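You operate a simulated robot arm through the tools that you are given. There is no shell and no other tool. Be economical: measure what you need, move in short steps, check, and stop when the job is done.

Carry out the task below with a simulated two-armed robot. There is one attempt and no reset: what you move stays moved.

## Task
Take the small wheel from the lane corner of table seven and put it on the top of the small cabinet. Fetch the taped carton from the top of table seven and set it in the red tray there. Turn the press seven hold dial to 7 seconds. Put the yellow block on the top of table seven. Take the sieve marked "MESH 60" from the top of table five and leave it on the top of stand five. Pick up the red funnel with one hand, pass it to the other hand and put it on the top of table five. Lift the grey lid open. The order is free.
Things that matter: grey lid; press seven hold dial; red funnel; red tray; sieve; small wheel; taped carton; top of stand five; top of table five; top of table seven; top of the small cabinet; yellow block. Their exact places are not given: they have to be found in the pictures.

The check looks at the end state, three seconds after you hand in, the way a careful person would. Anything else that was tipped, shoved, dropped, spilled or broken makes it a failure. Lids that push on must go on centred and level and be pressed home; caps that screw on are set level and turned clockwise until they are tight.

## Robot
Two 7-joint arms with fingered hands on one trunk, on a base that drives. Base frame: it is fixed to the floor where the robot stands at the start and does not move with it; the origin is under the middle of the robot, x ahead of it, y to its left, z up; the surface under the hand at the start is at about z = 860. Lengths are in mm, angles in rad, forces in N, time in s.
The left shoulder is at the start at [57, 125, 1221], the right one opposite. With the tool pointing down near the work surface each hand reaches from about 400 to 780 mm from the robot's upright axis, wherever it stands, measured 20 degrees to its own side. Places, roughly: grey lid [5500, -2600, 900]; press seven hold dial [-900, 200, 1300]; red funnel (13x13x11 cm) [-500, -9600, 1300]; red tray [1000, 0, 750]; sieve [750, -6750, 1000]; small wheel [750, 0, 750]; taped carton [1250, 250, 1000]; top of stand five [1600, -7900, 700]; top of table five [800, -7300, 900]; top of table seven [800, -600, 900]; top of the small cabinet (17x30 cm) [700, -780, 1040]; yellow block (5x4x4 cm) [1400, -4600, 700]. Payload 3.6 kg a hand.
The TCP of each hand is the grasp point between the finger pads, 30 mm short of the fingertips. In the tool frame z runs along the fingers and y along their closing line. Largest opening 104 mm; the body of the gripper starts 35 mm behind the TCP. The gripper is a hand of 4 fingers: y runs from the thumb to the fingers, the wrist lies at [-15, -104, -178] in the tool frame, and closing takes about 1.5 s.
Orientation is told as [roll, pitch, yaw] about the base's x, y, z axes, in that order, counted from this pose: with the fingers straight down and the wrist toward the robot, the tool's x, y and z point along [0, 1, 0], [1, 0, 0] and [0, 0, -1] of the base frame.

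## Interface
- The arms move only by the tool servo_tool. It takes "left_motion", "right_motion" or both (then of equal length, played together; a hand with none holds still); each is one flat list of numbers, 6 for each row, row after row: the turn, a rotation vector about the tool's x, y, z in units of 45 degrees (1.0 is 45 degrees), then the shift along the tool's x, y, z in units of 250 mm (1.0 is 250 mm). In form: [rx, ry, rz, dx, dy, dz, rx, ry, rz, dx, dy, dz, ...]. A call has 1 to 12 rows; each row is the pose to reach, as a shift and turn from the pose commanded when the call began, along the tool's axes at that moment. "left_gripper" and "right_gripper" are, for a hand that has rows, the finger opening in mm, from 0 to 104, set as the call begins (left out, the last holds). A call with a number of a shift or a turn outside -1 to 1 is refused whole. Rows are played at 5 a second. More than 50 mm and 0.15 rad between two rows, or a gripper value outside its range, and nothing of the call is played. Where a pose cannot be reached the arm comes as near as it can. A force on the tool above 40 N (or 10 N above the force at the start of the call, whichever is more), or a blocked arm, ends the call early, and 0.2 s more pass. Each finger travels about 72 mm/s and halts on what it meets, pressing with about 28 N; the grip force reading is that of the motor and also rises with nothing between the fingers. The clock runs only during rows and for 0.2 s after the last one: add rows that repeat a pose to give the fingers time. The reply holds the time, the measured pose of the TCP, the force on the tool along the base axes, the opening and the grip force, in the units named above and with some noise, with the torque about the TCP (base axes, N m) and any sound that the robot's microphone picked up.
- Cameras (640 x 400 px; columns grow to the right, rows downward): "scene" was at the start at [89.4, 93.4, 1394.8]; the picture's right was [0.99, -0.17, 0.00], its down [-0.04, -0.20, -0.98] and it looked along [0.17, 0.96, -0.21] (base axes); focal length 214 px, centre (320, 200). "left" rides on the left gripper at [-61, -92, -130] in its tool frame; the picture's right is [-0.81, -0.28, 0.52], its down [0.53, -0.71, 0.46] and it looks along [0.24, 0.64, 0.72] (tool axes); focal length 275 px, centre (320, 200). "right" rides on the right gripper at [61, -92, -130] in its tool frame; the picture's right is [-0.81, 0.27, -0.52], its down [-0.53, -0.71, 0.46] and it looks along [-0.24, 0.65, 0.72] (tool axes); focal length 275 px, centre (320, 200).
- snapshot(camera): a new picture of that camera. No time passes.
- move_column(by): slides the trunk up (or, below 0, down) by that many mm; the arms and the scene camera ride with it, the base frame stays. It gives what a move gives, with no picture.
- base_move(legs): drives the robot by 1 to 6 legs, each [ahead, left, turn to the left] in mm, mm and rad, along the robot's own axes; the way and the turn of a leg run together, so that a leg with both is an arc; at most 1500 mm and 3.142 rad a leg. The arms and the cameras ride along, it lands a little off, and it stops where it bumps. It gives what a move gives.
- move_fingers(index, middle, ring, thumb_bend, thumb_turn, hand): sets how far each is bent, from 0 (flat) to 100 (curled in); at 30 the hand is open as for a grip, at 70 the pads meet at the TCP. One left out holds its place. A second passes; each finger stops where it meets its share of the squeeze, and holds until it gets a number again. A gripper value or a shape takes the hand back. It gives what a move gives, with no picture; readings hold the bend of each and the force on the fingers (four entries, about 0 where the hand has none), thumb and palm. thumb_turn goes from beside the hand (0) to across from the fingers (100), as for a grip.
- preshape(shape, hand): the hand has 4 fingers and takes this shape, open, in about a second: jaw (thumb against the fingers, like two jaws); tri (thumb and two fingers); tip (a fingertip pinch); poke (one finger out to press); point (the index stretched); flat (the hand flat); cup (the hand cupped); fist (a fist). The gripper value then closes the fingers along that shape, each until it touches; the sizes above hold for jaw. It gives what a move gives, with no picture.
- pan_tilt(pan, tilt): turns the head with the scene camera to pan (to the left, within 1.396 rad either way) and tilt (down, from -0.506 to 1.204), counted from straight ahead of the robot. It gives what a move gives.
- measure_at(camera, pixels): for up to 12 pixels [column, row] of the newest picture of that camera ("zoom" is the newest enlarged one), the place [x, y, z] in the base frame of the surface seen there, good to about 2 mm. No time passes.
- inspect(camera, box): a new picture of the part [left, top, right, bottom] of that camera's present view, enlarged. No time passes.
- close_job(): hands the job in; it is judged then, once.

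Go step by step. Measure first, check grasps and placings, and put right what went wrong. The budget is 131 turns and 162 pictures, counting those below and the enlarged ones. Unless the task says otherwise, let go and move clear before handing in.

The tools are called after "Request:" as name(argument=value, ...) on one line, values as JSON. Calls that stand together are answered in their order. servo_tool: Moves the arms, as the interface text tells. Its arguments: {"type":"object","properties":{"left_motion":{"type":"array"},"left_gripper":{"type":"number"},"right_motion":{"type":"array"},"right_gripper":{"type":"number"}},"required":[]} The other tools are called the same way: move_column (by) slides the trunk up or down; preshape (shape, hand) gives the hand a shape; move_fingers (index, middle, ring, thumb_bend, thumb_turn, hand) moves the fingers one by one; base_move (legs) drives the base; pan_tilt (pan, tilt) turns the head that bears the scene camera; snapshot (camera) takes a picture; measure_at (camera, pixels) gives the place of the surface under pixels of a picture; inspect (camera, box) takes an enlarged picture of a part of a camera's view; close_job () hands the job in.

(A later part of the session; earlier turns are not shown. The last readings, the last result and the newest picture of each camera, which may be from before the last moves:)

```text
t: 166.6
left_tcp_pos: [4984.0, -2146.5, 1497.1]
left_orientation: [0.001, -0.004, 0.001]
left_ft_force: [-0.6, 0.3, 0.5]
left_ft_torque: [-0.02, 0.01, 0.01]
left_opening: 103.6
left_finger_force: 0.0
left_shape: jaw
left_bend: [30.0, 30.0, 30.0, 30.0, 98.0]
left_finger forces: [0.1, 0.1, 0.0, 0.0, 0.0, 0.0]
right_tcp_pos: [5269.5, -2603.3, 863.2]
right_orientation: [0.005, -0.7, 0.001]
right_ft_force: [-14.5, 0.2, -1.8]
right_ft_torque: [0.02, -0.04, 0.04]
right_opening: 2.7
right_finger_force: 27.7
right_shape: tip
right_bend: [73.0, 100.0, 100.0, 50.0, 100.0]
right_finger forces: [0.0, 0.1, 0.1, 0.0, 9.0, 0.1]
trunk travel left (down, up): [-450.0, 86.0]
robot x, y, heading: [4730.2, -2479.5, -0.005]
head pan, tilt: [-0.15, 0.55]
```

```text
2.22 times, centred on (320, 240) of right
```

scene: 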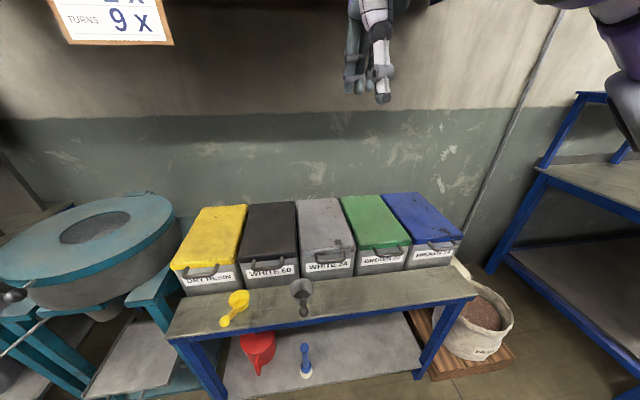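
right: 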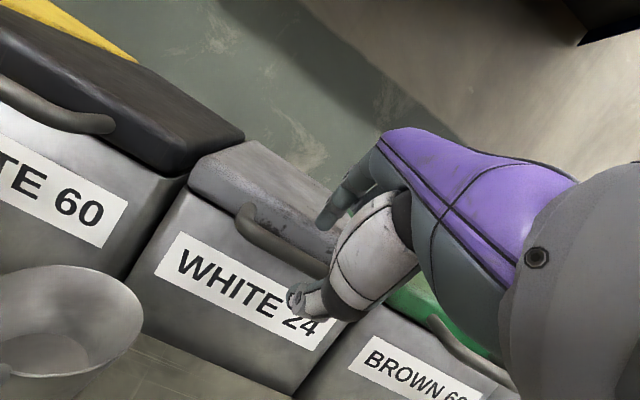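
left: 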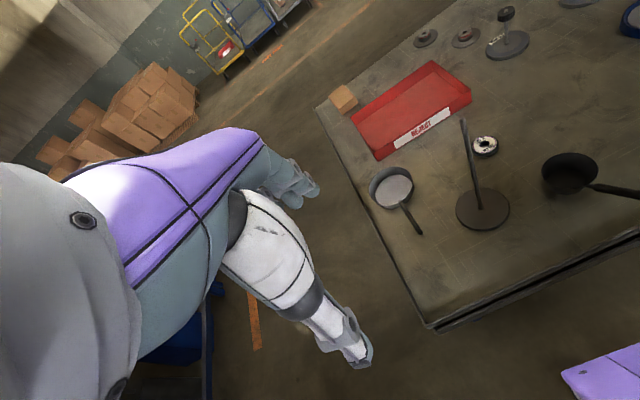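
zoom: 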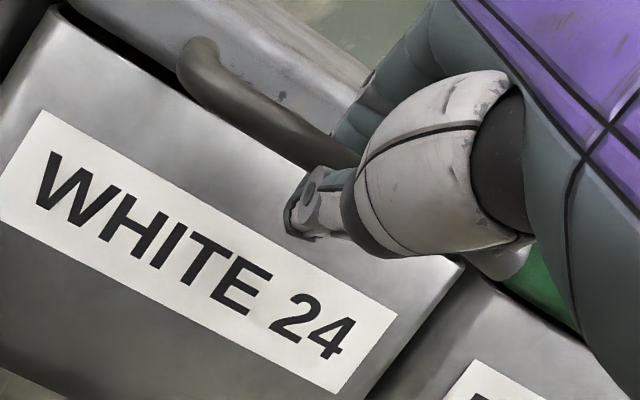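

The bar is caged between thumb and index. I lift along the lid's arc by about 28°.

Request:
servo_tool(right_motion=[0, 0, 0, 0, 0.109, -0.131, 0, 0, 0, 0, 0.241, -0.24, 0, 0, 0, 0, 0.385, -0.331, 0, 0, 0, 0, 0.54, -0.404])

Request:
snapshot(camera="scene")

Request:
snapshot(camera="right")

```text
t: 167.6
left_tcp_pos: [4988.8, -2144.8, 1495.9]
left_orientation: [-0.001, 0.002, 0.001]
left_ft_force: [0.2, 0.5, 0.1]
left_ft_torque: [-0.06, 0.02, -0.02]
left_opening: 103.7
left_finger_force: 0.1
left_shape: jaw
left_bend: [30.0, 30.0, 30.0, 30.0, 98.0]
left_finger forces: [0.0, 0.0, 0.1, 0.0, 0.1, 0.0]
right_tcp_pos: [5310.0, -2601.3, 1022.4]
right_orientation: [0.0, -0.694, -0.001]
right_ft_force: [16.5, -0.3, -10.5]
right_ft_torque: [-0.04, 0.32, -0.02]
right_opening: 3.0
right_finger_force: 28.1
right_shape: tip
right_bend: [73.0, 100.0, 100.0, 50.0, 100.0]
right_finger forces: [12.9, 0.1, 0.0, 0.0, 0.0, 0.1]
trunk travel left (down, up): [-450.0, 86.0]
robot x, y, heading: [4728.9, -2477.6, 0.004]
head pan, tilt: [-0.15, 0.55]
```

```text
98 pictures are left
```

scene: 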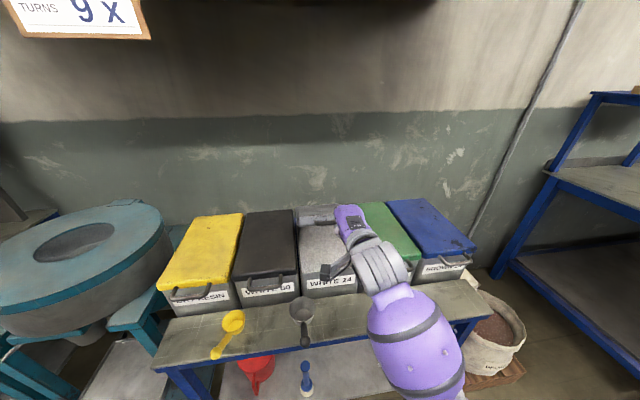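

```text
97 pictures are left
```

right: 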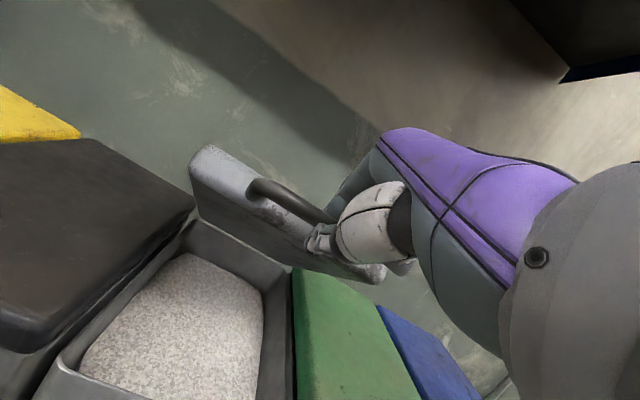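

The lid is opening (bin contents visible). I measure the bar and lid to refine the hinge position.

Request:
measure_at(camera="right", pixels=[[262, 190], [290, 203], [310, 215], [200, 170], [205, 148], [195, 225], [190, 238], [255, 212]])

```text
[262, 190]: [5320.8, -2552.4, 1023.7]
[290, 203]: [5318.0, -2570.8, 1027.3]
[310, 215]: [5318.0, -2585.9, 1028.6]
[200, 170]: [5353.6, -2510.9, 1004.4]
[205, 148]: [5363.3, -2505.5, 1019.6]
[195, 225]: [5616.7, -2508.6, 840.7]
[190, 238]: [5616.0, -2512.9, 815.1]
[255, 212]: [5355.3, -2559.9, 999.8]
```

The hinge is near [5585,865] with radius ≈308. I continue along the arc to about 79°.

Request:
servo_tool(right_motion=[0, 0, 0, 0, 0.162, -0.033, 0, 0, 0, 0, 0.333, -0.054, 0, 0, 0, 0, 0.504, -0.051, 0, 0, 0, 0, 0.674, -0.023, 0, 0, 0, 0, 0.84, 0.028, 0, 0, 0, 0, 0.993, 0.101])

Request:
snapshot(camera="scene")

Request:
snapshot(camera="right")

```text
t: 169.0
left_tcp_pos: [4982.0, -2144.5, 1498.0]
left_orientation: [-0.003, -0.004, 0.001]
left_ft_force: [-0.3, -0.6, 0.3]
left_ft_torque: [-0.03, 0.01, -0.02]
left_opening: 103.8
left_finger_force: 0.1
left_shape: jaw
left_bend: [30.0, 30.0, 30.0, 30.0, 98.0]
left_finger forces: [0.0, 0.0, 0.0, 0.0, 0.0, 0.1]
right_tcp_pos: [5513.0, -2601.4, 1175.1]
right_orientation: [0.004, -0.717, 0.002]
right_ft_force: [-5.4, 2.2, 16.1]
right_ft_torque: [-0.19, -0.25, -0.14]
right_opening: 3.1
right_finger_force: 28.2
right_shape: tip
right_bend: [73.0, 100.0, 100.0, 51.0, 100.0]
right_finger forces: [9.9, 22.0, 0.0, 0.0, 0.0, 0.0]
trunk travel left (down, up): [-450.0, 86.0]
robot x, y, heading: [4732.8, -2477.6, 0.003]
head pan, tilt: [-0.15, 0.55]
```

```text
96 pictures are left
```

scene: 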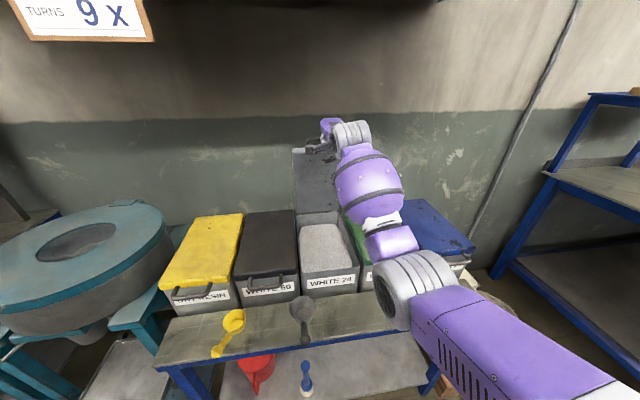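

```text
95 pictures are left
```

right: 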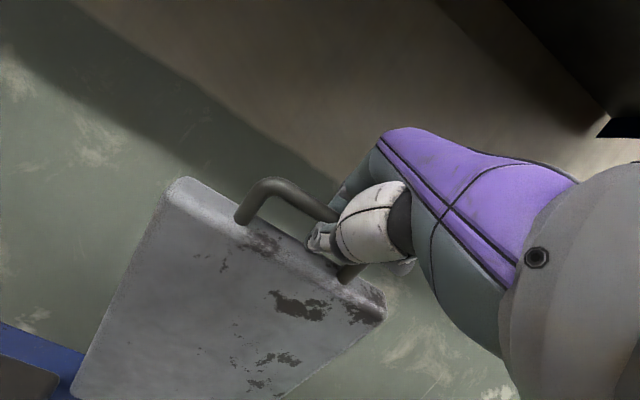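

The lid is near vertical. I measure its tilt.

Request:
measure_at(camera="right", pixels=[[200, 220], [150, 330], [290, 330], [230, 250], [185, 185], [262, 190], [300, 200]])

Request:
measure_at(camera="scene", pixels=[[305, 165], [310, 200], [300, 180], [315, 190]])

```text
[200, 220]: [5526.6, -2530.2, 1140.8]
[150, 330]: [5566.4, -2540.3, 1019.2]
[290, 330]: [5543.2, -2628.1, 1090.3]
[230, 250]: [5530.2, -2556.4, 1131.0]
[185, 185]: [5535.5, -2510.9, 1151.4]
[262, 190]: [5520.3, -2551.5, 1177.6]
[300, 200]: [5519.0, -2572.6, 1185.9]
```

```text
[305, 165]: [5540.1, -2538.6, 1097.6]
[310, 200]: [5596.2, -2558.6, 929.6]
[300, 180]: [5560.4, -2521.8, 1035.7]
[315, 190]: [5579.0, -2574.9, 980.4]
```

The lid is at ≈76° (hinge about [5600,867]). Since the bar's path is now nearly horizontal, I can drive forward a bit; I check the bench front edge first.

Request:
measure_at(camera="scene", pixels=[[250, 350], [330, 341], [180, 370], [303, 335], [303, 345], [250, 355]])

Request:
servo_tool(right_motion=[0, 0, 0, 0, 0.06, 0.02, 0, 0, 0, 0, 0.14, 0.09, 0, 0, 0, 0, 0.22, 0.16, 0, 0, 0, 0, 0.22, 0.16])

Request:
snapshot(camera="right")

```text
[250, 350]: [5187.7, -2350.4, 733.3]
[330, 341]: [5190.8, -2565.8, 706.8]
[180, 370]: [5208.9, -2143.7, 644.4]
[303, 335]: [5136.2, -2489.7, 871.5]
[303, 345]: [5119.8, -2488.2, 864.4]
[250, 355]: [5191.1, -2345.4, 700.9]
```

```text
t: 170.0
left_tcp_pos: [4978.4, -2144.6, 1498.1]
left_orientation: [-0.003, -0.007, 0.002]
left_ft_force: [0.1, 0.3, -1.3]
left_ft_torque: [-0.01, -0.03, 0.01]
left_opening: 103.9
left_finger_force: 0.0
left_shape: jaw
left_bend: [30.0, 30.0, 30.0, 30.0, 98.0]
left_finger forces: [0.0, 0.0, 0.0, 0.0, 0.0, 0.0]
right_tcp_pos: [5576.9, -2601.3, 1187.6]
right_orientation: [0.003, -0.729, 0.001]
right_ft_force: [-4.4, 0.9, 34.3]
right_ft_torque: [-0.34, -0.43, -0.22]
right_opening: 3.9
right_finger_force: 28.8
right_shape: tip
right_bend: [73.0, 100.0, 100.0, 52.0, 100.0]
right_finger forces: [15.5, 39.2, 0.0, 0.0, 0.0, 0.0]
trunk travel left (down, up): [-450.0, 86.0]
robot x, y, heading: [4731.5, -2475.7, -0.002]
head pan, tilt: [-0.15, 0.55]
```

```text
94 pictures are left
```

right: 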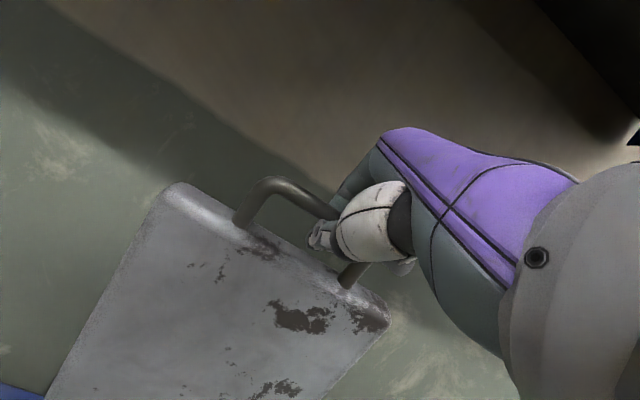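

The force shows 34 N upward (hand pressing on the lid edge), so I raise 16 mm to relieve it, then drive 100 mm forward to swing the lid past vertical.

Request:
servo_tool(right_motion=[0, 0, 0, 0, 0.02, -0.024, 0, 0, 0, 0, 0.041, -0.049, 0, 0, 0, 0, 0.041, -0.049])

Request:
base_move(legs=[[70, 0, 0]])

Request:
snapshot(camera="right")

Request:
measure_at(camera="right", pixels=[[200, 220], [150, 330], [290, 330], [230, 250], [300, 200]])

```text
t: 170.8
left_tcp_pos: [4983.9, -2144.3, 1496.9]
left_orientation: [-0.001, -0.005, 0.003]
left_ft_force: [-0.1, 0.2, -0.7]
left_ft_torque: [0.02, 0.02, 0.01]
left_opening: 103.6
left_finger_force: 0.0
left_shape: jaw
left_bend: [30.0, 30.0, 30.0, 30.0, 98.0]
left_finger forces: [0.0, 0.0, 0.0, 0.0, 0.0, 0.0]
right_tcp_pos: [5579.8, -2600.2, 1188.3]
right_orientation: [0.004, -0.701, 0.0]
right_ft_force: [-2.9, 4.2, 13.9]
right_ft_torque: [-0.25, -0.18, -0.12]
right_opening: 4.0
right_finger_force: 27.4
right_shape: tip
right_bend: [73.0, 100.0, 100.0, 52.0, 100.0]
right_finger forces: [11.5, 21.4, 0.1, 0.0, 0.1, 0.0]
trunk travel left (down, up): [-450.0, 86.0]
robot x, y, heading: [4730.7, -2475.0, 0.001]
head pan, tilt: [-0.15, 0.55]
```

```text
t: 171.8
left_tcp_pos: [5053.4, -2144.2, 1496.3]
left_orientation: [-0.001, -0.001, 0.001]
left_ft_force: [0.3, -0.6, 0.1]
left_ft_torque: [-0.02, -0.01, 0.01]
left_opening: 103.9
left_finger_force: 0.0
left_shape: jaw
left_bend: [30.0, 30.0, 30.0, 30.0, 98.0]
left_finger forces: [0.0, 0.0, 0.0, 0.1, 0.1, 0.0]
right_tcp_pos: [5647.9, -2600.9, 1186.9]
right_orientation: [0.004, -0.701, 0.0]
right_ft_force: [1.4, 4.3, 13.0]
right_ft_torque: [-0.26, -0.11, -0.07]
right_opening: 3.8
right_finger_force: 28.3
right_shape: tip
right_bend: [73.0, 99.0, 100.0, 52.0, 100.0]
right_finger forces: [10.7, 20.4, 0.0, 0.0, 0.0, 0.0]
trunk travel left (down, up): [-450.0, 86.0]
robot x, y, heading: [4798.3, -2477.5, 0.004]
head pan, tilt: [-0.15, 0.55]
```

```text
93 pictures are left
```

right: 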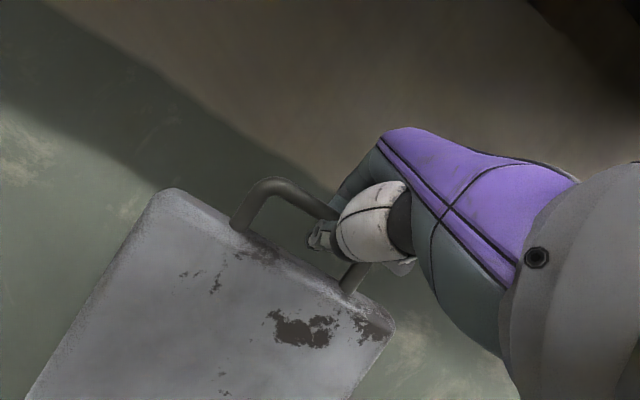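

```text
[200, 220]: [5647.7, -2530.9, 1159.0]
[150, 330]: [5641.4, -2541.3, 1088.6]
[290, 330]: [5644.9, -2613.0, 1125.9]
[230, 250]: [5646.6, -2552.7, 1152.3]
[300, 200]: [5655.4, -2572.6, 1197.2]
```

The lid leans ≈95°, past vertical. I drive 30 mm more and feel for the stop.

Request:
base_move(legs=[[35, 0, 0]])

Request:
snapshot(camera="right")

Request:
measure_at(camera="right", pixels=[[200, 220], [150, 330], [290, 330], [230, 250], [300, 200]])

```text
t: 172.7
left_tcp_pos: [5088.0, -2144.9, 1497.1]
left_orientation: [0.001, -0.001, 0.003]
left_ft_force: [-1.0, 0.1, -0.5]
left_ft_torque: [0.02, 0.0, -0.02]
left_opening: 103.7
left_finger_force: 0.0
left_shape: jaw
left_bend: [30.0, 30.0, 30.0, 30.0, 98.0]
left_finger forces: [0.0, 0.1, 0.0, 0.0, 0.1, 0.0]
right_tcp_pos: [5685.0, -2601.7, 1186.1]
right_orientation: [0.003, -0.7, 0.0]
right_ft_force: [-0.9, 2.1, -6.0]
right_ft_torque: [-0.02, 0.07, 0.02]
right_opening: 2.7
right_finger_force: 27.5
right_shape: tip
right_bend: [73.0, 100.0, 100.0, 51.0, 100.0]
right_finger forces: [3.8, 0.1, 0.0, 0.0, 0.1, 0.0]
trunk travel left (down, up): [-450.0, 86.0]
robot x, y, heading: [4831.5, -2477.9, 0.006]
head pan, tilt: [-0.15, 0.55]
```

```text
92 pictures are left
```

right: 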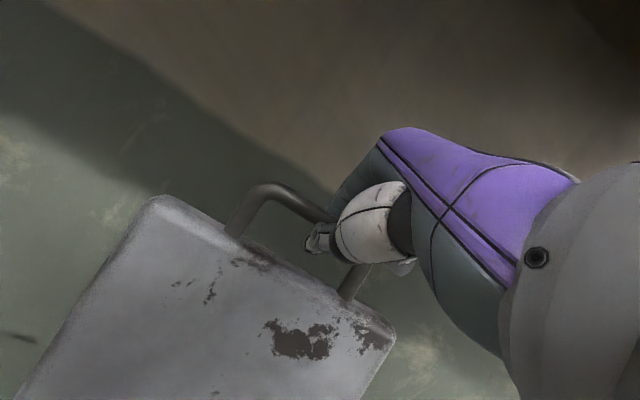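

```text
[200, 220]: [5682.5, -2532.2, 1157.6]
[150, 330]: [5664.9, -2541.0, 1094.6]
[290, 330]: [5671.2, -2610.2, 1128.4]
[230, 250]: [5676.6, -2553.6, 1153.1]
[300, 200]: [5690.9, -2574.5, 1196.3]
```

The lid leans back ≈105° with no load. I open the fingers slowly and look.

Request:
servo_tool(right_gripper=60, right_motion=[0, 0, 0, 0, 0, 0, 0, 0, 0, 0, 0, 0, 0, 0, 0, 0, 0, 0, 0, 0, 0, 0, 0, 0, 0, 0, 0, 0, 0, 0])

Request:
snapshot(camera="right")

Request:
snapshot(camera="scene")

```text
t: 173.9
left_tcp_pos: [5085.6, -2144.8, 1496.9]
left_orientation: [0.001, -0.004, 0.001]
left_ft_force: [0.2, 0.7, -0.3]
left_ft_torque: [-0.04, 0.01, 0.03]
left_opening: 103.5
left_finger_force: 0.0
left_shape: jaw
left_bend: [30.0, 30.0, 30.0, 30.0, 98.0]
left_finger forces: [0.0, 0.0, 0.1, 0.0, 0.0, 0.0]
right_tcp_pos: [5681.9, -2601.1, 1189.2]
right_orientation: [0.002, -0.705, 0.001]
right_ft_force: [3.7, -0.2, 17.7]
right_ft_torque: [0.05, -0.08, -0.01]
right_opening: 48.8
right_finger_force: 0.1
right_shape: tip
right_bend: [31.0, 98.0, 99.0, 79.0, 100.0]
right_finger forces: [0.1, 0.0, 0.0, 0.2, 19.0, 0.1]
trunk travel left (down, up): [-450.0, 86.0]
robot x, y, heading: [4833.9, -2476.8, 0.006]
head pan, tilt: [-0.15, 0.55]
```

```text
91 pictures are left
```

right: 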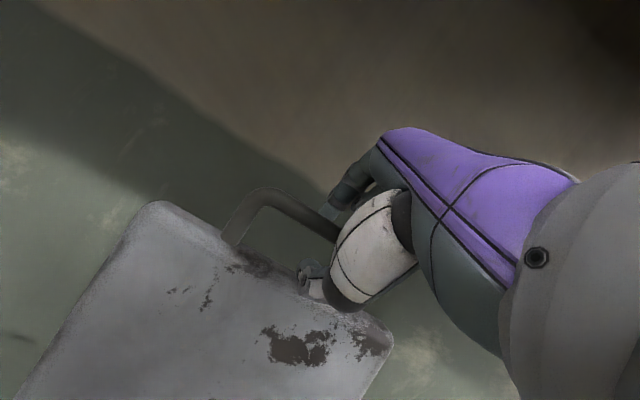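

```text
90 pictures are left
```

scene: 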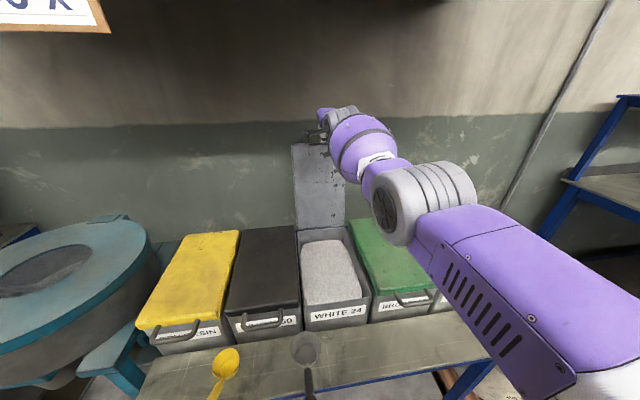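

The fingers are open and the lid stays. I withdraw along the tool axis, up and back.

Request:
servo_tool(right_motion=[0, 0, 0, 0, 0, -0.06, 0, 0, 0, 0, 0, -0.15, 0, 0, 0, 0, 0, -0.3, 0, 0, 0, 0, 0, -0.45, 0, 0, 0, 0, -0.1, -0.6, 0, 0, 0, 0, -0.25, -0.7])

Request:
snapshot(camera="scene")

Request:
measure_at(camera="scene", pixels=[[310, 160], [315, 210], [305, 180], [320, 195]])

```text
t: 175.3
left_tcp_pos: [5087.5, -2145.2, 1496.5]
left_orientation: [0.0, -0.003, 0.001]
left_ft_force: [0.4, -0.1, -0.4]
left_ft_torque: [-0.01, 0.0, -0.01]
left_opening: 103.6
left_finger_force: 0.1
left_shape: jaw
left_bend: [30.0, 30.0, 30.0, 30.0, 98.0]
left_finger forces: [0.0, 0.0, 0.0, 0.0, 0.0, 0.1]
right_tcp_pos: [5521.8, -2602.7, 1280.5]
right_orientation: [0.006, -0.698, 0.001]
right_ft_force: [-0.7, -0.2, 0.2]
right_ft_torque: [-0.02, -0.03, 0.0]
right_opening: 59.8
right_finger_force: 0.0
right_shape: tip
right_bend: [31.0, 98.0, 99.0, 66.0, 100.0]
right_finger forces: [0.0, 0.0, 0.1, 0.0, 0.0, 0.1]
trunk travel left (down, up): [-450.0, 86.0]
robot x, y, heading: [4833.3, -2477.5, -0.001]
head pan, tilt: [-0.15, 0.55]
```

```text
89 pictures are left
```

scene: 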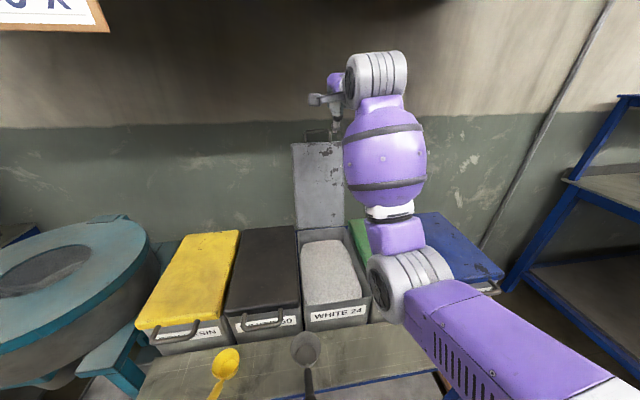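

```text
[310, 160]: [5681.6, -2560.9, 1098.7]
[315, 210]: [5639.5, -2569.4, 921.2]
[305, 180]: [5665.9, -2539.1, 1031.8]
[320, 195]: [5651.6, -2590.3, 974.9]
```

The lid stays open at ≈103°. I back off, restore the hand, and drive toward the yellow block.

Request:
base_move(legs=[[-700, 0, 0], [0, -1060, 0], [0, -1060, 0], [0, 0, 3.14], [900, 0, 0]])

Request:
servo_tool(right_gripper=104, right_motion=[0.17, 0, 0, 0, -0.1, 0, 0.34, 0, 0, 0, -0.2, 0, 0.51, 0, 0, 0, -0.3, 0, 0.68, 0, 0, 0, -0.4, 0, 0.84, 0, 0, 0, -0.5, 0, 0.889, 0, 0, 0, -0.5, 0])

Request:
preshape(shape="jaw", hand="right")

Request:
pan_tilt(pan=0.0, tilt=0.4)

Request:
snapshot(camera="scene")

```text
t: 208.8
left_tcp_pos: [2987.3, -4887.1, 1496.8]
left_orientation: [0.0, -0.002, 3.134]
left_ft_force: [0.9, -0.4, 0.3]
left_ft_torque: [0.0, 0.02, -0.02]
left_opening: 103.7
left_finger_force: 0.0
left_shape: jaw
left_bend: [30.0, 30.0, 30.0, 30.0, 98.0]
left_finger forces: [0.0, 0.0, 0.0, 0.0, 0.0, 0.0]
right_tcp_pos: [2556.6, -4426.4, 1279.9]
right_orientation: [0.004, -0.7, 3.133]
right_ft_force: [-0.5, 0.6, 0.3]
right_ft_torque: [-0.01, 0.01, 0.0]
right_opening: 59.8
right_finger_force: 0.0
right_shape: tip
right_bend: [31.0, 98.0, 99.0, 66.0, 100.0]
right_finger forces: [0.0, 0.0, 0.0, 0.0, 0.0, 0.0]
trunk travel left (down, up): [-450.0, 86.0]
robot x, y, heading: [3246.0, -4556.3, 3.137]
head pan, tilt: [-0.15, 0.55]
```

```text
t: 210.2
left_tcp_pos: [2987.8, -4885.6, 1496.6]
left_orientation: [0.001, -0.003, 3.132]
left_ft_force: [0.2, 0.3, -0.2]
left_ft_torque: [-0.02, -0.01, -0.04]
left_opening: 103.8
left_finger_force: 0.0
left_shape: jaw
left_bend: [30.0, 30.0, 30.0, 30.0, 98.0]
left_finger forces: [0.1, 0.0, 0.0, 0.0, 0.1, 0.0]
right_tcp_pos: [2651.7, -4425.9, 1198.9]
right_orientation: [0.003, 0.002, 3.136]
right_ft_force: [-0.4, 0.0, -0.2]
right_ft_torque: [0.0, 0.01, 0.02]
right_opening: 103.6
right_finger_force: 0.2
right_shape: tip
right_bend: [30.0, 98.0, 99.0, 30.0, 98.0]
right_finger forces: [0.0, 0.1, 0.1, 0.0, 0.1, 0.0]
trunk travel left (down, up): [-450.0, 86.0]
robot x, y, heading: [3248.9, -4557.1, 3.133]
head pan, tilt: [-0.15, 0.55]
```

```text
t: 211.1
left_tcp_pos: [2986.2, -4886.2, 1497.1]
left_orientation: [-0.001, -0.002, 3.135]
left_ft_force: [-0.1, 0.7, 0.2]
left_ft_torque: [0.01, -0.02, -0.01]
left_opening: 103.9
left_finger_force: 0.0
left_shape: jaw
left_bend: [30.0, 30.0, 30.0, 30.0, 98.0]
left_finger forces: [0.1, 0.0, 0.0, 0.0, 0.0, 0.0]
right_tcp_pos: [2651.9, -4427.3, 1200.0]
right_orientation: [0.003, -0.002, 3.136]
right_ft_force: [-0.1, -0.2, -0.2]
right_ft_torque: [0.0, 0.01, 0.01]
right_opening: 103.9
right_finger_force: 0.1
right_shape: jaw
right_bend: [30.0, 30.0, 30.0, 30.0, 98.0]
right_finger forces: [0.1, 0.0, 0.0, 0.0, 0.0, 0.0]
trunk travel left (down, up): [-450.0, 86.0]
robot x, y, heading: [3240.6, -4558.2, 3.136]
head pan, tilt: [-0.15, 0.55]
```

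```text
t: 211.8
left_tcp_pos: [2986.9, -4887.7, 1497.6]
left_orientation: [0.0, -0.001, 3.133]
left_ft_force: [-0.9, 0.3, 0.5]
left_ft_torque: [-0.02, 0.02, 0.02]
left_opening: 103.8
left_finger_force: 0.1
left_shape: jaw
left_bend: [30.0, 30.0, 30.0, 30.0, 98.0]
left_finger forces: [0.1, 0.0, 0.1, 0.0, 0.0, 0.0]
right_tcp_pos: [2652.0, -4426.7, 1200.2]
right_orientation: [0.003, 0.0, 3.134]
right_ft_force: [-1.1, -0.7, -0.3]
right_ft_torque: [0.01, 0.01, -0.03]
right_opening: 103.8
right_finger_force: 0.0
right_shape: jaw
right_bend: [30.0, 30.0, 30.0, 30.0, 98.0]
right_finger forces: [0.0, 0.0, 0.0, 0.0, 0.0, 0.0]
trunk travel left (down, up): [-450.0, 86.0]
robot x, y, heading: [3244.9, -4558.0, 3.138]
head pan, tilt: [0.0, 0.4]
```

```text
88 pictures are left
```

scene: 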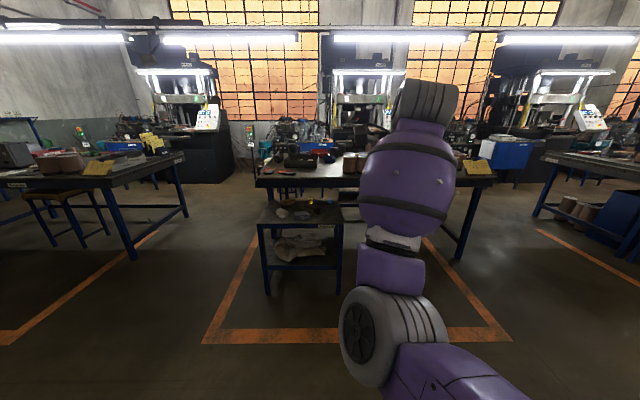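

A small stand at (300,213) carries small items incl. something yellow at (312,202). I enlarge and measure.

Request:
inspect(camera="scene", box=[240, 150, 360, 230])

Request:
measure_at(camera="zoom", pixels=[[378, 263], [300, 300], [110, 375], [540, 375], [300, 380]])

```text
5.00 times, centred on (300, 190) of scene
```

zoom: 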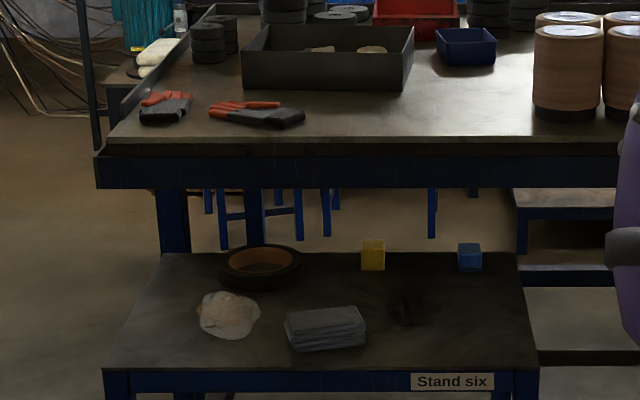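

```text
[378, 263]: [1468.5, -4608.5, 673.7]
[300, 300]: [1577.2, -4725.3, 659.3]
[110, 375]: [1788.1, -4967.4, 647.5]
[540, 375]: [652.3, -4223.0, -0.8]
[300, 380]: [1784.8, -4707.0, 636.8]
```

The yellow block stands on stand six at about [1455,-4609], top of stand z≈655. I drive up to the stand and lower the trunk a little.

Request:
base_move(legs=[[1130, 140, 0]])

Request:
move_column(by=-150)

Request:
snapshot(camera="right")

Request:
pan_tilt(pan=0.0, tilt=0.8)

Request:
snapshot(camera="scene")

```text
t: 217.7
left_tcp_pos: [1847.4, -5001.2, 1497.9]
left_orientation: [0.0, -0.001, 3.117]
left_ft_force: [-0.9, 0.7, 0.3]
left_ft_torque: [0.06, 0.01, -0.01]
left_opening: 103.6
left_finger_force: 0.1
left_shape: jaw
left_bend: [30.0, 30.0, 30.0, 30.0, 98.0]
left_finger forces: [0.1, 0.0, 0.0, 0.1, 0.0, 0.0]
right_tcp_pos: [1518.8, -4535.2, 1201.5]
right_orientation: [0.003, -0.002, 3.116]
right_ft_force: [-0.4, -0.3, -0.1]
right_ft_torque: [0.0, -0.01, 0.01]
right_opening: 103.5
right_finger_force: 0.0
right_shape: jaw
right_bend: [30.0, 30.0, 30.0, 30.0, 98.0]
right_finger forces: [0.0, 0.0, 0.0, 0.0, 0.0, 0.1]
trunk travel left (down, up): [-450.0, 86.0]
robot x, y, heading: [2111.3, -4676.8, 3.119]
head pan, tilt: [0.0, 0.4]
```

```text
t: 219.4
left_tcp_pos: [1848.5, -5002.3, 1347.0]
left_orientation: [-0.001, -0.004, 3.115]
left_ft_force: [-0.9, -0.1, 0.6]
left_ft_torque: [-0.02, -0.03, -0.01]
left_opening: 103.8
left_finger_force: 0.0
left_shape: jaw
left_bend: [30.0, 30.0, 30.0, 30.0, 98.0]
left_finger forces: [0.1, 0.0, 0.0, 0.1, 0.0, 0.1]
right_tcp_pos: [1504.7, -4535.9, 958.0]
right_orientation: [0.003, 0.174, 3.118]
right_ft_force: [-0.5, -0.5, 0.0]
right_ft_torque: [-0.02, 0.03, 0.01]
right_opening: 103.7
right_finger_force: 0.1
right_shape: jaw
right_bend: [30.0, 30.0, 30.0, 30.0, 98.0]
right_finger forces: [0.0, 0.0, 0.0, 0.0, 0.0, 0.0]
trunk travel left (down, up): [-300.0, 236.0]
robot x, y, heading: [2107.5, -4679.0, 3.118]
head pan, tilt: [0.0, 0.4]
```

```text
86 pictures are left
```

right: 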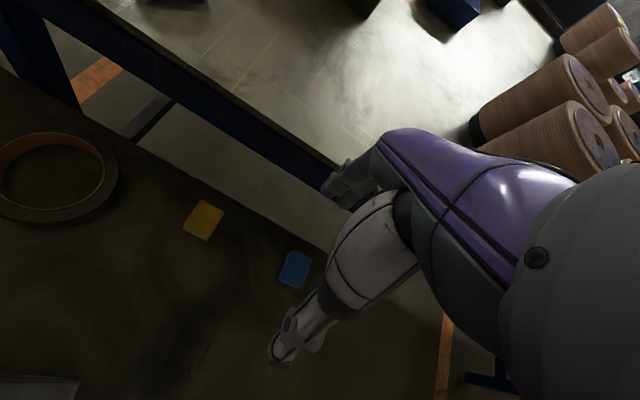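

```text
t: 220.3
left_tcp_pos: [1847.0, -5001.7, 1345.8]
left_orientation: [0.0, -0.003, 3.116]
left_ft_force: [0.3, 0.2, 0.0]
left_ft_torque: [0.01, 0.01, 0.02]
left_opening: 103.8
left_finger_force: 0.1
left_shape: jaw
left_bend: [30.0, 30.0, 30.0, 30.0, 98.0]
left_finger forces: [0.0, 0.0, 0.0, 0.1, 0.1, 0.0]
right_tcp_pos: [1504.9, -4536.3, 957.9]
right_orientation: [0.0, 0.176, 3.118]
right_ft_force: [-0.2, 0.0, 0.7]
right_ft_torque: [0.03, 0.02, 0.0]
right_opening: 103.8
right_finger_force: 0.0
right_shape: jaw
right_bend: [30.0, 30.0, 30.0, 30.0, 98.0]
right_finger forces: [0.0, 0.0, 0.1, 0.0, 0.0, 0.1]
trunk travel left (down, up): [-300.0, 236.0]
robot x, y, heading: [2111.6, -4674.7, 3.122]
head pan, tilt: [0.0, 0.799]
```

```text
85 pictures are left
```

scene: 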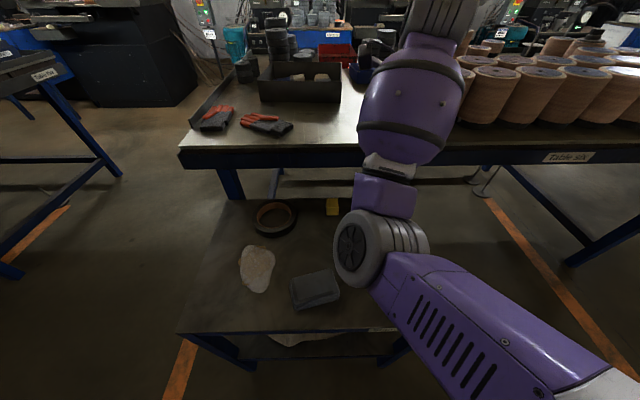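

Oddly the right hand dropped further and pitched by 0.17 rad, with no contact. I measure the block at (203,220) and straighten the hand.

Request:
measure_at(camera="right", pixels=[[203, 216], [202, 200], [222, 210], [210, 236], [186, 226], [200, 232], [235, 240], [296, 265], [60, 150], [310, 240]])

Request:
servo_tool(right_motion=[-0.11, 0, 0, 0, 0, 0, -0.222, 0, 0, 0, 0, 0, -0.222, 0, 0, 0, 0, 0])

Request:
snapshot(camera="right")

```text
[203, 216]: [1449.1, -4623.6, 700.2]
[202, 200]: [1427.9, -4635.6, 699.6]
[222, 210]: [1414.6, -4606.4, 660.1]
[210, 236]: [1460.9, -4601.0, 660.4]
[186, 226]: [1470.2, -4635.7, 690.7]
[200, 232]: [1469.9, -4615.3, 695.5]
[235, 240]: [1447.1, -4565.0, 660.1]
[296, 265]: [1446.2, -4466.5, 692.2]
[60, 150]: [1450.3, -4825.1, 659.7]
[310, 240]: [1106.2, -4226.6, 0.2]
```

```text
t: 221.1
left_tcp_pos: [1846.5, -5001.8, 1347.6]
left_orientation: [-0.001, -0.003, 3.116]
left_ft_force: [0.5, -0.1, 0.5]
left_ft_torque: [0.03, -0.02, 0.01]
left_opening: 103.7
left_finger_force: 0.1
left_shape: jaw
left_bend: [30.0, 30.0, 30.0, 30.0, 98.0]
left_finger forces: [0.0, 0.0, 0.0, 0.0, 0.0, 0.0]
right_tcp_pos: [1505.9, -4534.6, 957.6]
right_orientation: [0.002, 0.0, 3.116]
right_ft_force: [0.5, -0.7, 0.3]
right_ft_torque: [-0.01, 0.05, 0.03]
right_opening: 103.6
right_finger_force: 0.1
right_shape: jaw
right_bend: [30.0, 30.0, 30.0, 30.0, 98.0]
right_finger forces: [0.1, 0.1, 0.0, 0.0, 0.0, 0.0]
trunk travel left (down, up): [-300.0, 236.0]
robot x, y, heading: [2110.6, -4675.4, 3.116]
head pan, tilt: [0.0, 0.799]
```

```text
84 pictures are left
```

right: 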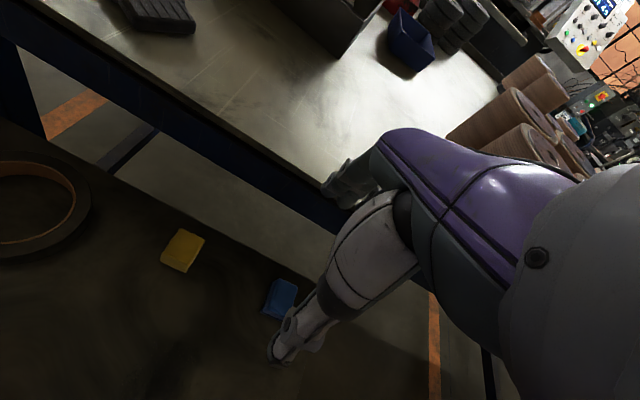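

Block top centre is [1449,-4621,700]. I check the table-six edge, then go above the block at z≈800.

Request:
measure_at(camera="right", pixels=[[200, 130], [290, 195], [100, 75], [185, 232], [165, 262], [203, 238], [188, 270]])

Request:
servo_tool(right_motion=[0, 0, 0, 0.09, 0.055, 0.05, 0, 0, 0, 0.18, 0.11, 0.1, 0, 0, 0, 0.27, 0.165, 0.15, 0, 0, 0, 0.351, 0.219, 0.25, 0, 0, 0, 0.351, 0.219, 0.44, 0, 0, 0, 0.351, 0.219, 0.56])

Request:
snapshot(camera="right")

```text
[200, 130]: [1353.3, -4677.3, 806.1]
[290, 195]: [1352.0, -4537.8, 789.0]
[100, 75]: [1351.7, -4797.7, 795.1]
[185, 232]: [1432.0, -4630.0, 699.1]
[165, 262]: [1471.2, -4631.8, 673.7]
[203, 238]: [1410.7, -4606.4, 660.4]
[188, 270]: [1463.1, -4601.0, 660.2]
```

```text
t: 222.5
left_tcp_pos: [1847.7, -5001.8, 1346.5]
left_orientation: [-0.001, 0.0, 3.116]
left_ft_force: [-0.3, -0.1, 0.7]
left_ft_torque: [0.01, 0.01, -0.01]
left_opening: 103.9
left_finger_force: 0.1
left_shape: jaw
left_bend: [30.0, 30.0, 30.0, 30.0, 98.0]
left_finger forces: [0.0, 0.0, 0.0, 0.0, 0.1, 0.1]
right_tcp_pos: [1447.2, -4622.5, 818.8]
right_orientation: [0.002, -0.001, 3.117]
right_ft_force: [-0.8, -0.9, 0.2]
right_ft_torque: [-0.02, 0.01, -0.01]
right_opening: 103.6
right_finger_force: 0.0
right_shape: jaw
right_bend: [30.0, 30.0, 30.0, 30.0, 98.0]
right_finger forces: [0.0, 0.0, 0.0, 0.1, 0.0, 0.1]
trunk travel left (down, up): [-300.0, 236.0]
robot x, y, heading: [2108.8, -4673.9, 3.114]
head pan, tilt: [0.0, 0.799]
```

```text
83 pictures are left
```

right: 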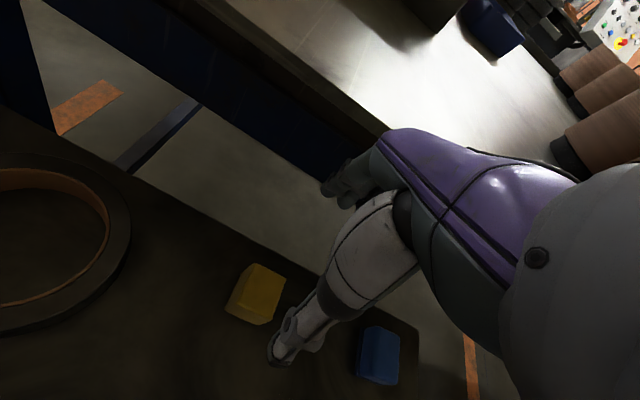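

Request:
measure_at(camera="right", pixels=[[258, 265], [283, 275], [238, 298], [268, 308], [260, 287], [250, 320]])

```text
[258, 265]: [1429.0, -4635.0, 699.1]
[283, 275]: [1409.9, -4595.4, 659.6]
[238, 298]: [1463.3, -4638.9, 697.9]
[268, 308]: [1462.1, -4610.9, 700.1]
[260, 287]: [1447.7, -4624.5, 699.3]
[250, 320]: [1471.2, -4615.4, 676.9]
```

The hand is centred over the block. I lower to z≈694, close and lift.

Request:
servo_tool(right_motion=[0, 0, 0, 0, 0, 0.18, 0, 0, 0, 0, 0, 0.34, 0, 0, 0, 0, 0, 0.45, 0, 0, 0, 0, 0, 0.496])

Request:
servo_tool(right_gripper=20, right_motion=[0, 0, 0, 0, 0, 0, 0, 0, 0, 0, 0, 0, 0, 0, 0, 0, 0, 0, 0, 0, 0, 0, 0, 0, 0, 0, 0, 0, 0, 0, 0, 0, 0, 0, 0, 0, 0, 0, 0, 0, 0, 0])

Request:
servo_tool(right_motion=[0, 0, 0, 0, 0, -0.15, 0, 0, 0, 0, 0, -0.32, 0, 0, 0, 0, 0, -0.49, 0, 0, 0, 0, 0, -0.66, 0, 0, 0, 0, 0, -0.83, 0, 0, 0, 0, 0, -1])

Request:
snapshot(camera="right")

```text
t: 223.5
left_tcp_pos: [1847.6, -5003.2, 1347.3]
left_orientation: [-0.001, -0.003, 3.115]
left_ft_force: [0.9, 0.3, -0.3]
left_ft_torque: [0.02, -0.03, 0.0]
left_opening: 103.7
left_finger_force: 0.0
left_shape: jaw
left_bend: [30.0, 30.0, 30.0, 30.0, 98.0]
left_finger forces: [0.0, 0.0, 0.0, 0.1, 0.1, 0.0]
right_tcp_pos: [1448.6, -4622.0, 696.4]
right_orientation: [0.002, -0.001, 3.118]
right_ft_force: [0.2, -0.5, 0.3]
right_ft_torque: [-0.01, 0.0, 0.01]
right_opening: 103.8
right_finger_force: 0.1
right_shape: jaw
right_bend: [30.0, 30.0, 30.0, 30.0, 98.0]
right_finger forces: [0.0, 0.0, 0.0, 0.0, 0.0, 0.0]
trunk travel left (down, up): [-300.0, 236.0]
robot x, y, heading: [2111.9, -4675.3, 3.116]
head pan, tilt: [0.0, 0.799]
```

```text
t: 225.1
left_tcp_pos: [1846.6, -5001.1, 1347.3]
left_orientation: [0.001, -0.002, 3.116]
left_ft_force: [0.1, 0.2, 0.4]
left_ft_torque: [0.02, 0.01, 0.05]
left_opening: 104.0
left_finger_force: 0.0
left_shape: jaw
left_bend: [30.0, 30.0, 30.0, 30.0, 98.0]
left_finger forces: [0.1, 0.1, 0.0, 0.0, 0.0, 0.0]
right_tcp_pos: [1448.5, -4622.8, 695.2]
right_orientation: [0.002, -0.001, 3.116]
right_ft_force: [0.3, 0.2, -1.1]
right_ft_torque: [0.0, 0.01, 0.0]
right_opening: 40.6
right_finger_force: 28.5
right_shape: jaw
right_bend: [74.0, 49.0, 54.0, 73.0, 100.0]
right_finger forces: [15.2, 8.4, 1.7, 0.0, 24.8, 0.0]
trunk travel left (down, up): [-300.0, 236.0]
robot x, y, heading: [2109.5, -4676.4, 3.115]
head pan, tilt: [0.0, 0.799]
```

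```text
t: 226.5
left_tcp_pos: [1847.4, -5001.3, 1347.0]
left_orientation: [0.001, -0.003, 3.114]
left_ft_force: [0.8, 0.1, 0.1]
left_ft_torque: [-0.03, 0.0, 0.01]
left_opening: 103.8
left_finger_force: 0.1
left_shape: jaw
left_bend: [30.0, 30.0, 30.0, 30.0, 98.0]
left_finger forces: [0.0, 0.1, 0.1, 0.0, 0.1, 0.0]
right_tcp_pos: [1448.7, -4619.0, 945.7]
right_orientation: [0.002, 0.002, 3.116]
right_ft_force: [0.4, 0.2, 0.2]
right_ft_torque: [0.01, 0.0, -0.01]
right_opening: 40.2
right_finger_force: 28.3
right_shape: jaw
right_bend: [74.0, 49.0, 54.0, 73.0, 100.0]
right_finger forces: [15.3, 8.4, 1.7, 0.0, 24.9, 0.0]
trunk travel left (down, up): [-300.0, 236.0]
robot x, y, heading: [2110.8, -4676.4, 3.118]
head pan, tilt: [0.0, 0.799]
```

```text
82 pictures are left
```

right: 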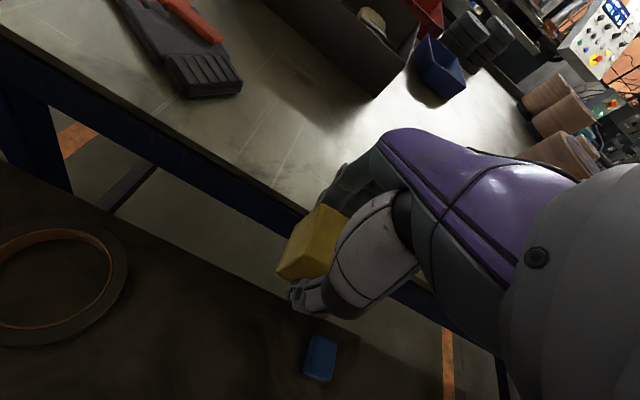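

The block is held (40 mm opening). I back off, drive along the lane to table seven and raise the trunk.

Request:
base_move(legs=[[-500, 0, 0.022], [0, 1500, 0], [0, 1500, 0], [0, 1500, 0]])

```text
t: 267.4
left_tcp_pos: [2457.6, -9474.6, 1355.2]
left_orientation: [0.024, -0.006, -3.119]
left_ft_force: [-0.4, -0.1, -0.5]
left_ft_torque: [0.0, 0.0, 0.0]
left_opening: 103.8
left_finger_force: 0.0
left_shape: jaw
left_bend: [30.0, 30.0, 30.0, 30.0, 98.0]
left_finger forces: [0.0, 0.0, 0.0, 0.1, 0.1, 0.0]
right_tcp_pos: [2039.4, -9119.8, 944.8]
right_orientation: [0.018, -0.001, -3.122]
right_ft_force: [0.1, -0.1, -0.6]
right_ft_torque: [0.01, 0.04, 0.03]
right_opening: 40.4
right_finger_force: 27.8
right_shape: jaw
right_bend: [74.0, 49.0, 54.0, 73.0, 100.0]
right_finger forces: [15.4, 8.5, 1.6, 0.0, 24.8, 0.1]
trunk travel left (down, up): [-300.0, 236.0]
robot x, y, heading: [2704.1, -9160.4, -3.126]
head pan, tilt: [0.0, 0.799]
stopped in leg 4: the robot was blocked; the commanded pose is now the measured one
```

I mistook the side: I drove toward -y and was stopped near the end wall. I look left to see what was touched.

Request:
base_move(legs=[[0, -100, 0]])

Request:
pan_tilt(pan=1.2, tilt=0.4)

Request:
snapshot(camera="scene")

Request:
snapshot(camera="left")

```text
t: 268.9
left_tcp_pos: [2457.1, -9399.3, 1348.6]
left_orientation: [0.007, -0.007, -3.12]
left_ft_force: [0.0, -0.8, 0.1]
left_ft_torque: [0.01, 0.0, 0.03]
left_opening: 103.6
left_finger_force: 0.0
left_shape: jaw
left_bend: [30.0, 30.0, 30.0, 30.0, 98.0]
left_finger forces: [0.0, 0.1, 0.0, 0.0, 0.0, 0.1]
right_tcp_pos: [2039.2, -9038.1, 946.2]
right_orientation: [0.002, 0.0, -3.12]
right_ft_force: [0.7, -0.1, -0.8]
right_ft_torque: [0.0, -0.01, 0.0]
right_opening: 40.2
right_finger_force: 27.5
right_shape: jaw
right_bend: [74.0, 49.0, 54.0, 73.0, 100.0]
right_finger forces: [15.4, 8.5, 1.6, 0.1, 24.8, 0.0]
trunk travel left (down, up): [-300.0, 236.0]
robot x, y, heading: [2704.0, -9059.4, -3.118]
head pan, tilt: [0.0, 0.799]
```

```text
t: 270.3
left_tcp_pos: [2456.6, -9400.6, 1348.9]
left_orientation: [0.003, -0.008, -3.118]
left_ft_force: [0.2, 0.0, -0.6]
left_ft_torque: [0.02, 0.01, 0.0]
left_opening: 103.9
left_finger_force: 0.1
left_shape: jaw
left_bend: [30.0, 30.0, 30.0, 30.0, 98.0]
left_finger forces: [0.1, 0.0, 0.1, 0.0, 0.0, 0.0]
right_tcp_pos: [2039.2, -9037.9, 945.2]
right_orientation: [0.001, -0.001, -3.12]
right_ft_force: [1.1, 0.5, -0.4]
right_ft_torque: [0.0, 0.01, 0.02]
right_opening: 40.3
right_finger_force: 28.1
right_shape: jaw
right_bend: [74.0, 49.0, 54.0, 73.0, 100.0]
right_finger forces: [15.3, 8.5, 1.7, 0.0, 24.7, 0.0]
trunk travel left (down, up): [-300.0, 236.0]
robot x, y, heading: [2707.8, -9064.6, -3.119]
head pan, tilt: [1.201, 0.4]
```

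```text
81 pictures are left
```

scene: 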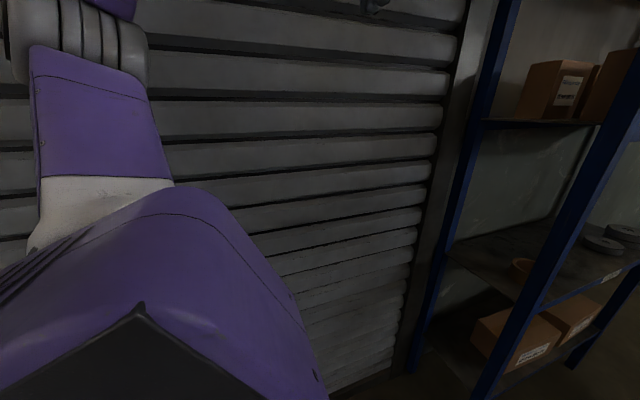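

```text
80 pictures are left
```

left: 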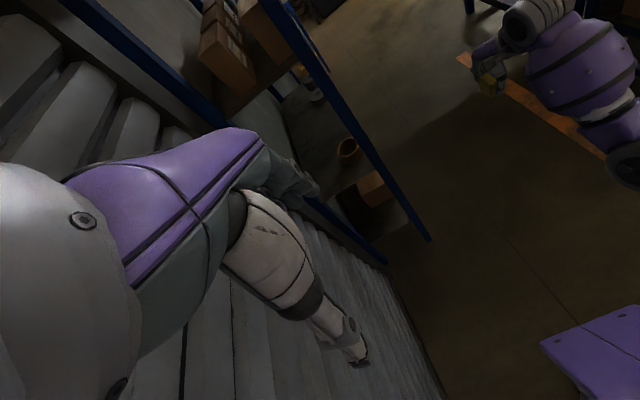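

I only brushed the roller shutter; nothing else was disturbed and the block is still held. I drive back the right way (robot's right) to table seven.

Request:
base_move(legs=[[0, -1500, -0.022], [0, -1500, 0], [0, -1500, 0], [0, -1500, 0], [0, -1500, 0], [0, -1500, 0]])

Request:
base_move(legs=[[0, -120, 0], [600, 0, 0]])

Request:
pan_tilt(pan=0.0, tilt=0.5)

Request:
snapshot(camera="scene")

```text
t: 348.4
left_tcp_pos: [2337.5, -359.4, 1349.3]
left_orientation: [0.003, -0.007, -3.109]
left_ft_force: [0.8, 0.7, -0.1]
left_ft_torque: [-0.03, -0.02, 0.01]
left_opening: 103.7
left_finger_force: 0.0
left_shape: jaw
left_bend: [30.0, 30.0, 30.0, 30.0, 98.0]
left_finger forces: [0.1, 0.0, 0.1, 0.1, 0.0, 0.1]
right_tcp_pos: [1917.9, -1.0, 945.6]
right_orientation: [0.003, 0.0, -3.111]
right_ft_force: [-0.4, 0.4, 0.6]
right_ft_torque: [-0.02, 0.02, 0.0]
right_opening: 40.3
right_finger_force: 27.8
right_shape: jaw
right_bend: [74.0, 49.0, 54.0, 73.0, 100.0]
right_finger forces: [15.2, 8.6, 1.6, 0.1, 24.6, 0.0]
trunk travel left (down, up): [-300.0, 236.0]
robot x, y, heading: [2580.5, -23.4, -3.109]
head pan, tilt: [1.201, 0.4]
```

```text
t: 353.2
left_tcp_pos: [1735.4, -257.9, 1348.7]
left_orientation: [0.002, -0.007, -3.106]
left_ft_force: [-0.2, 0.9, -0.6]
left_ft_torque: [0.02, 0.03, -0.04]
left_opening: 103.6
left_finger_force: 0.0
left_shape: jaw
left_bend: [30.0, 30.0, 30.0, 30.0, 98.0]
left_finger forces: [0.0, 0.1, 0.0, 0.1, 0.1, 0.1]
right_tcp_pos: [1312.7, 98.1, 946.0]
right_orientation: [0.002, 0.0, -3.106]
right_ft_force: [-0.2, -0.3, -0.4]
right_ft_torque: [0.02, 0.0, -0.01]
right_opening: 40.3
right_finger_force: 28.7
right_shape: jaw
right_bend: [74.0, 49.0, 54.0, 73.0, 100.0]
right_finger forces: [15.4, 8.5, 1.6, 0.0, 24.9, 0.1]
trunk travel left (down, up): [-300.0, 236.0]
robot x, y, heading: [1978.7, 86.9, -3.106]
head pan, tilt: [1.201, 0.4]
```

```text
t: 354.6
left_tcp_pos: [1736.7, -257.8, 1348.7]
left_orientation: [0.004, -0.008, -3.104]
left_ft_force: [-0.7, -0.5, 0.1]
left_ft_torque: [-0.02, 0.01, 0.0]
left_opening: 103.6
left_finger_force: 0.0
left_shape: jaw
left_bend: [30.0, 30.0, 30.0, 30.0, 98.0]
left_finger forces: [0.0, 0.1, 0.0, 0.1, 0.1, 0.1]
right_tcp_pos: [1313.3, 98.8, 945.7]
right_orientation: [0.001, 0.0, -3.107]
right_ft_force: [1.2, 0.0, 0.3]
right_ft_torque: [-0.03, 0.0, 0.03]
right_opening: 40.5
right_finger_force: 28.4
right_shape: jaw
right_bend: [74.0, 49.0, 54.0, 73.0, 100.0]
right_finger forces: [15.4, 8.5, 1.6, 0.0, 24.8, 0.1]
trunk travel left (down, up): [-300.0, 236.0]
robot x, y, heading: [1979.3, 86.2, -3.107]
head pan, tilt: [0.0, 0.499]
```

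```text
79 pictures are left
```

scene: 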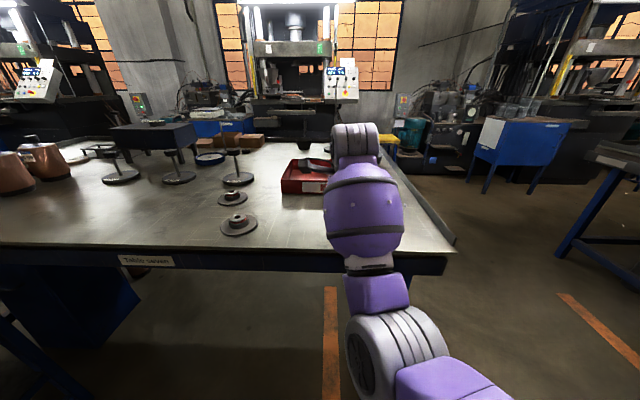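

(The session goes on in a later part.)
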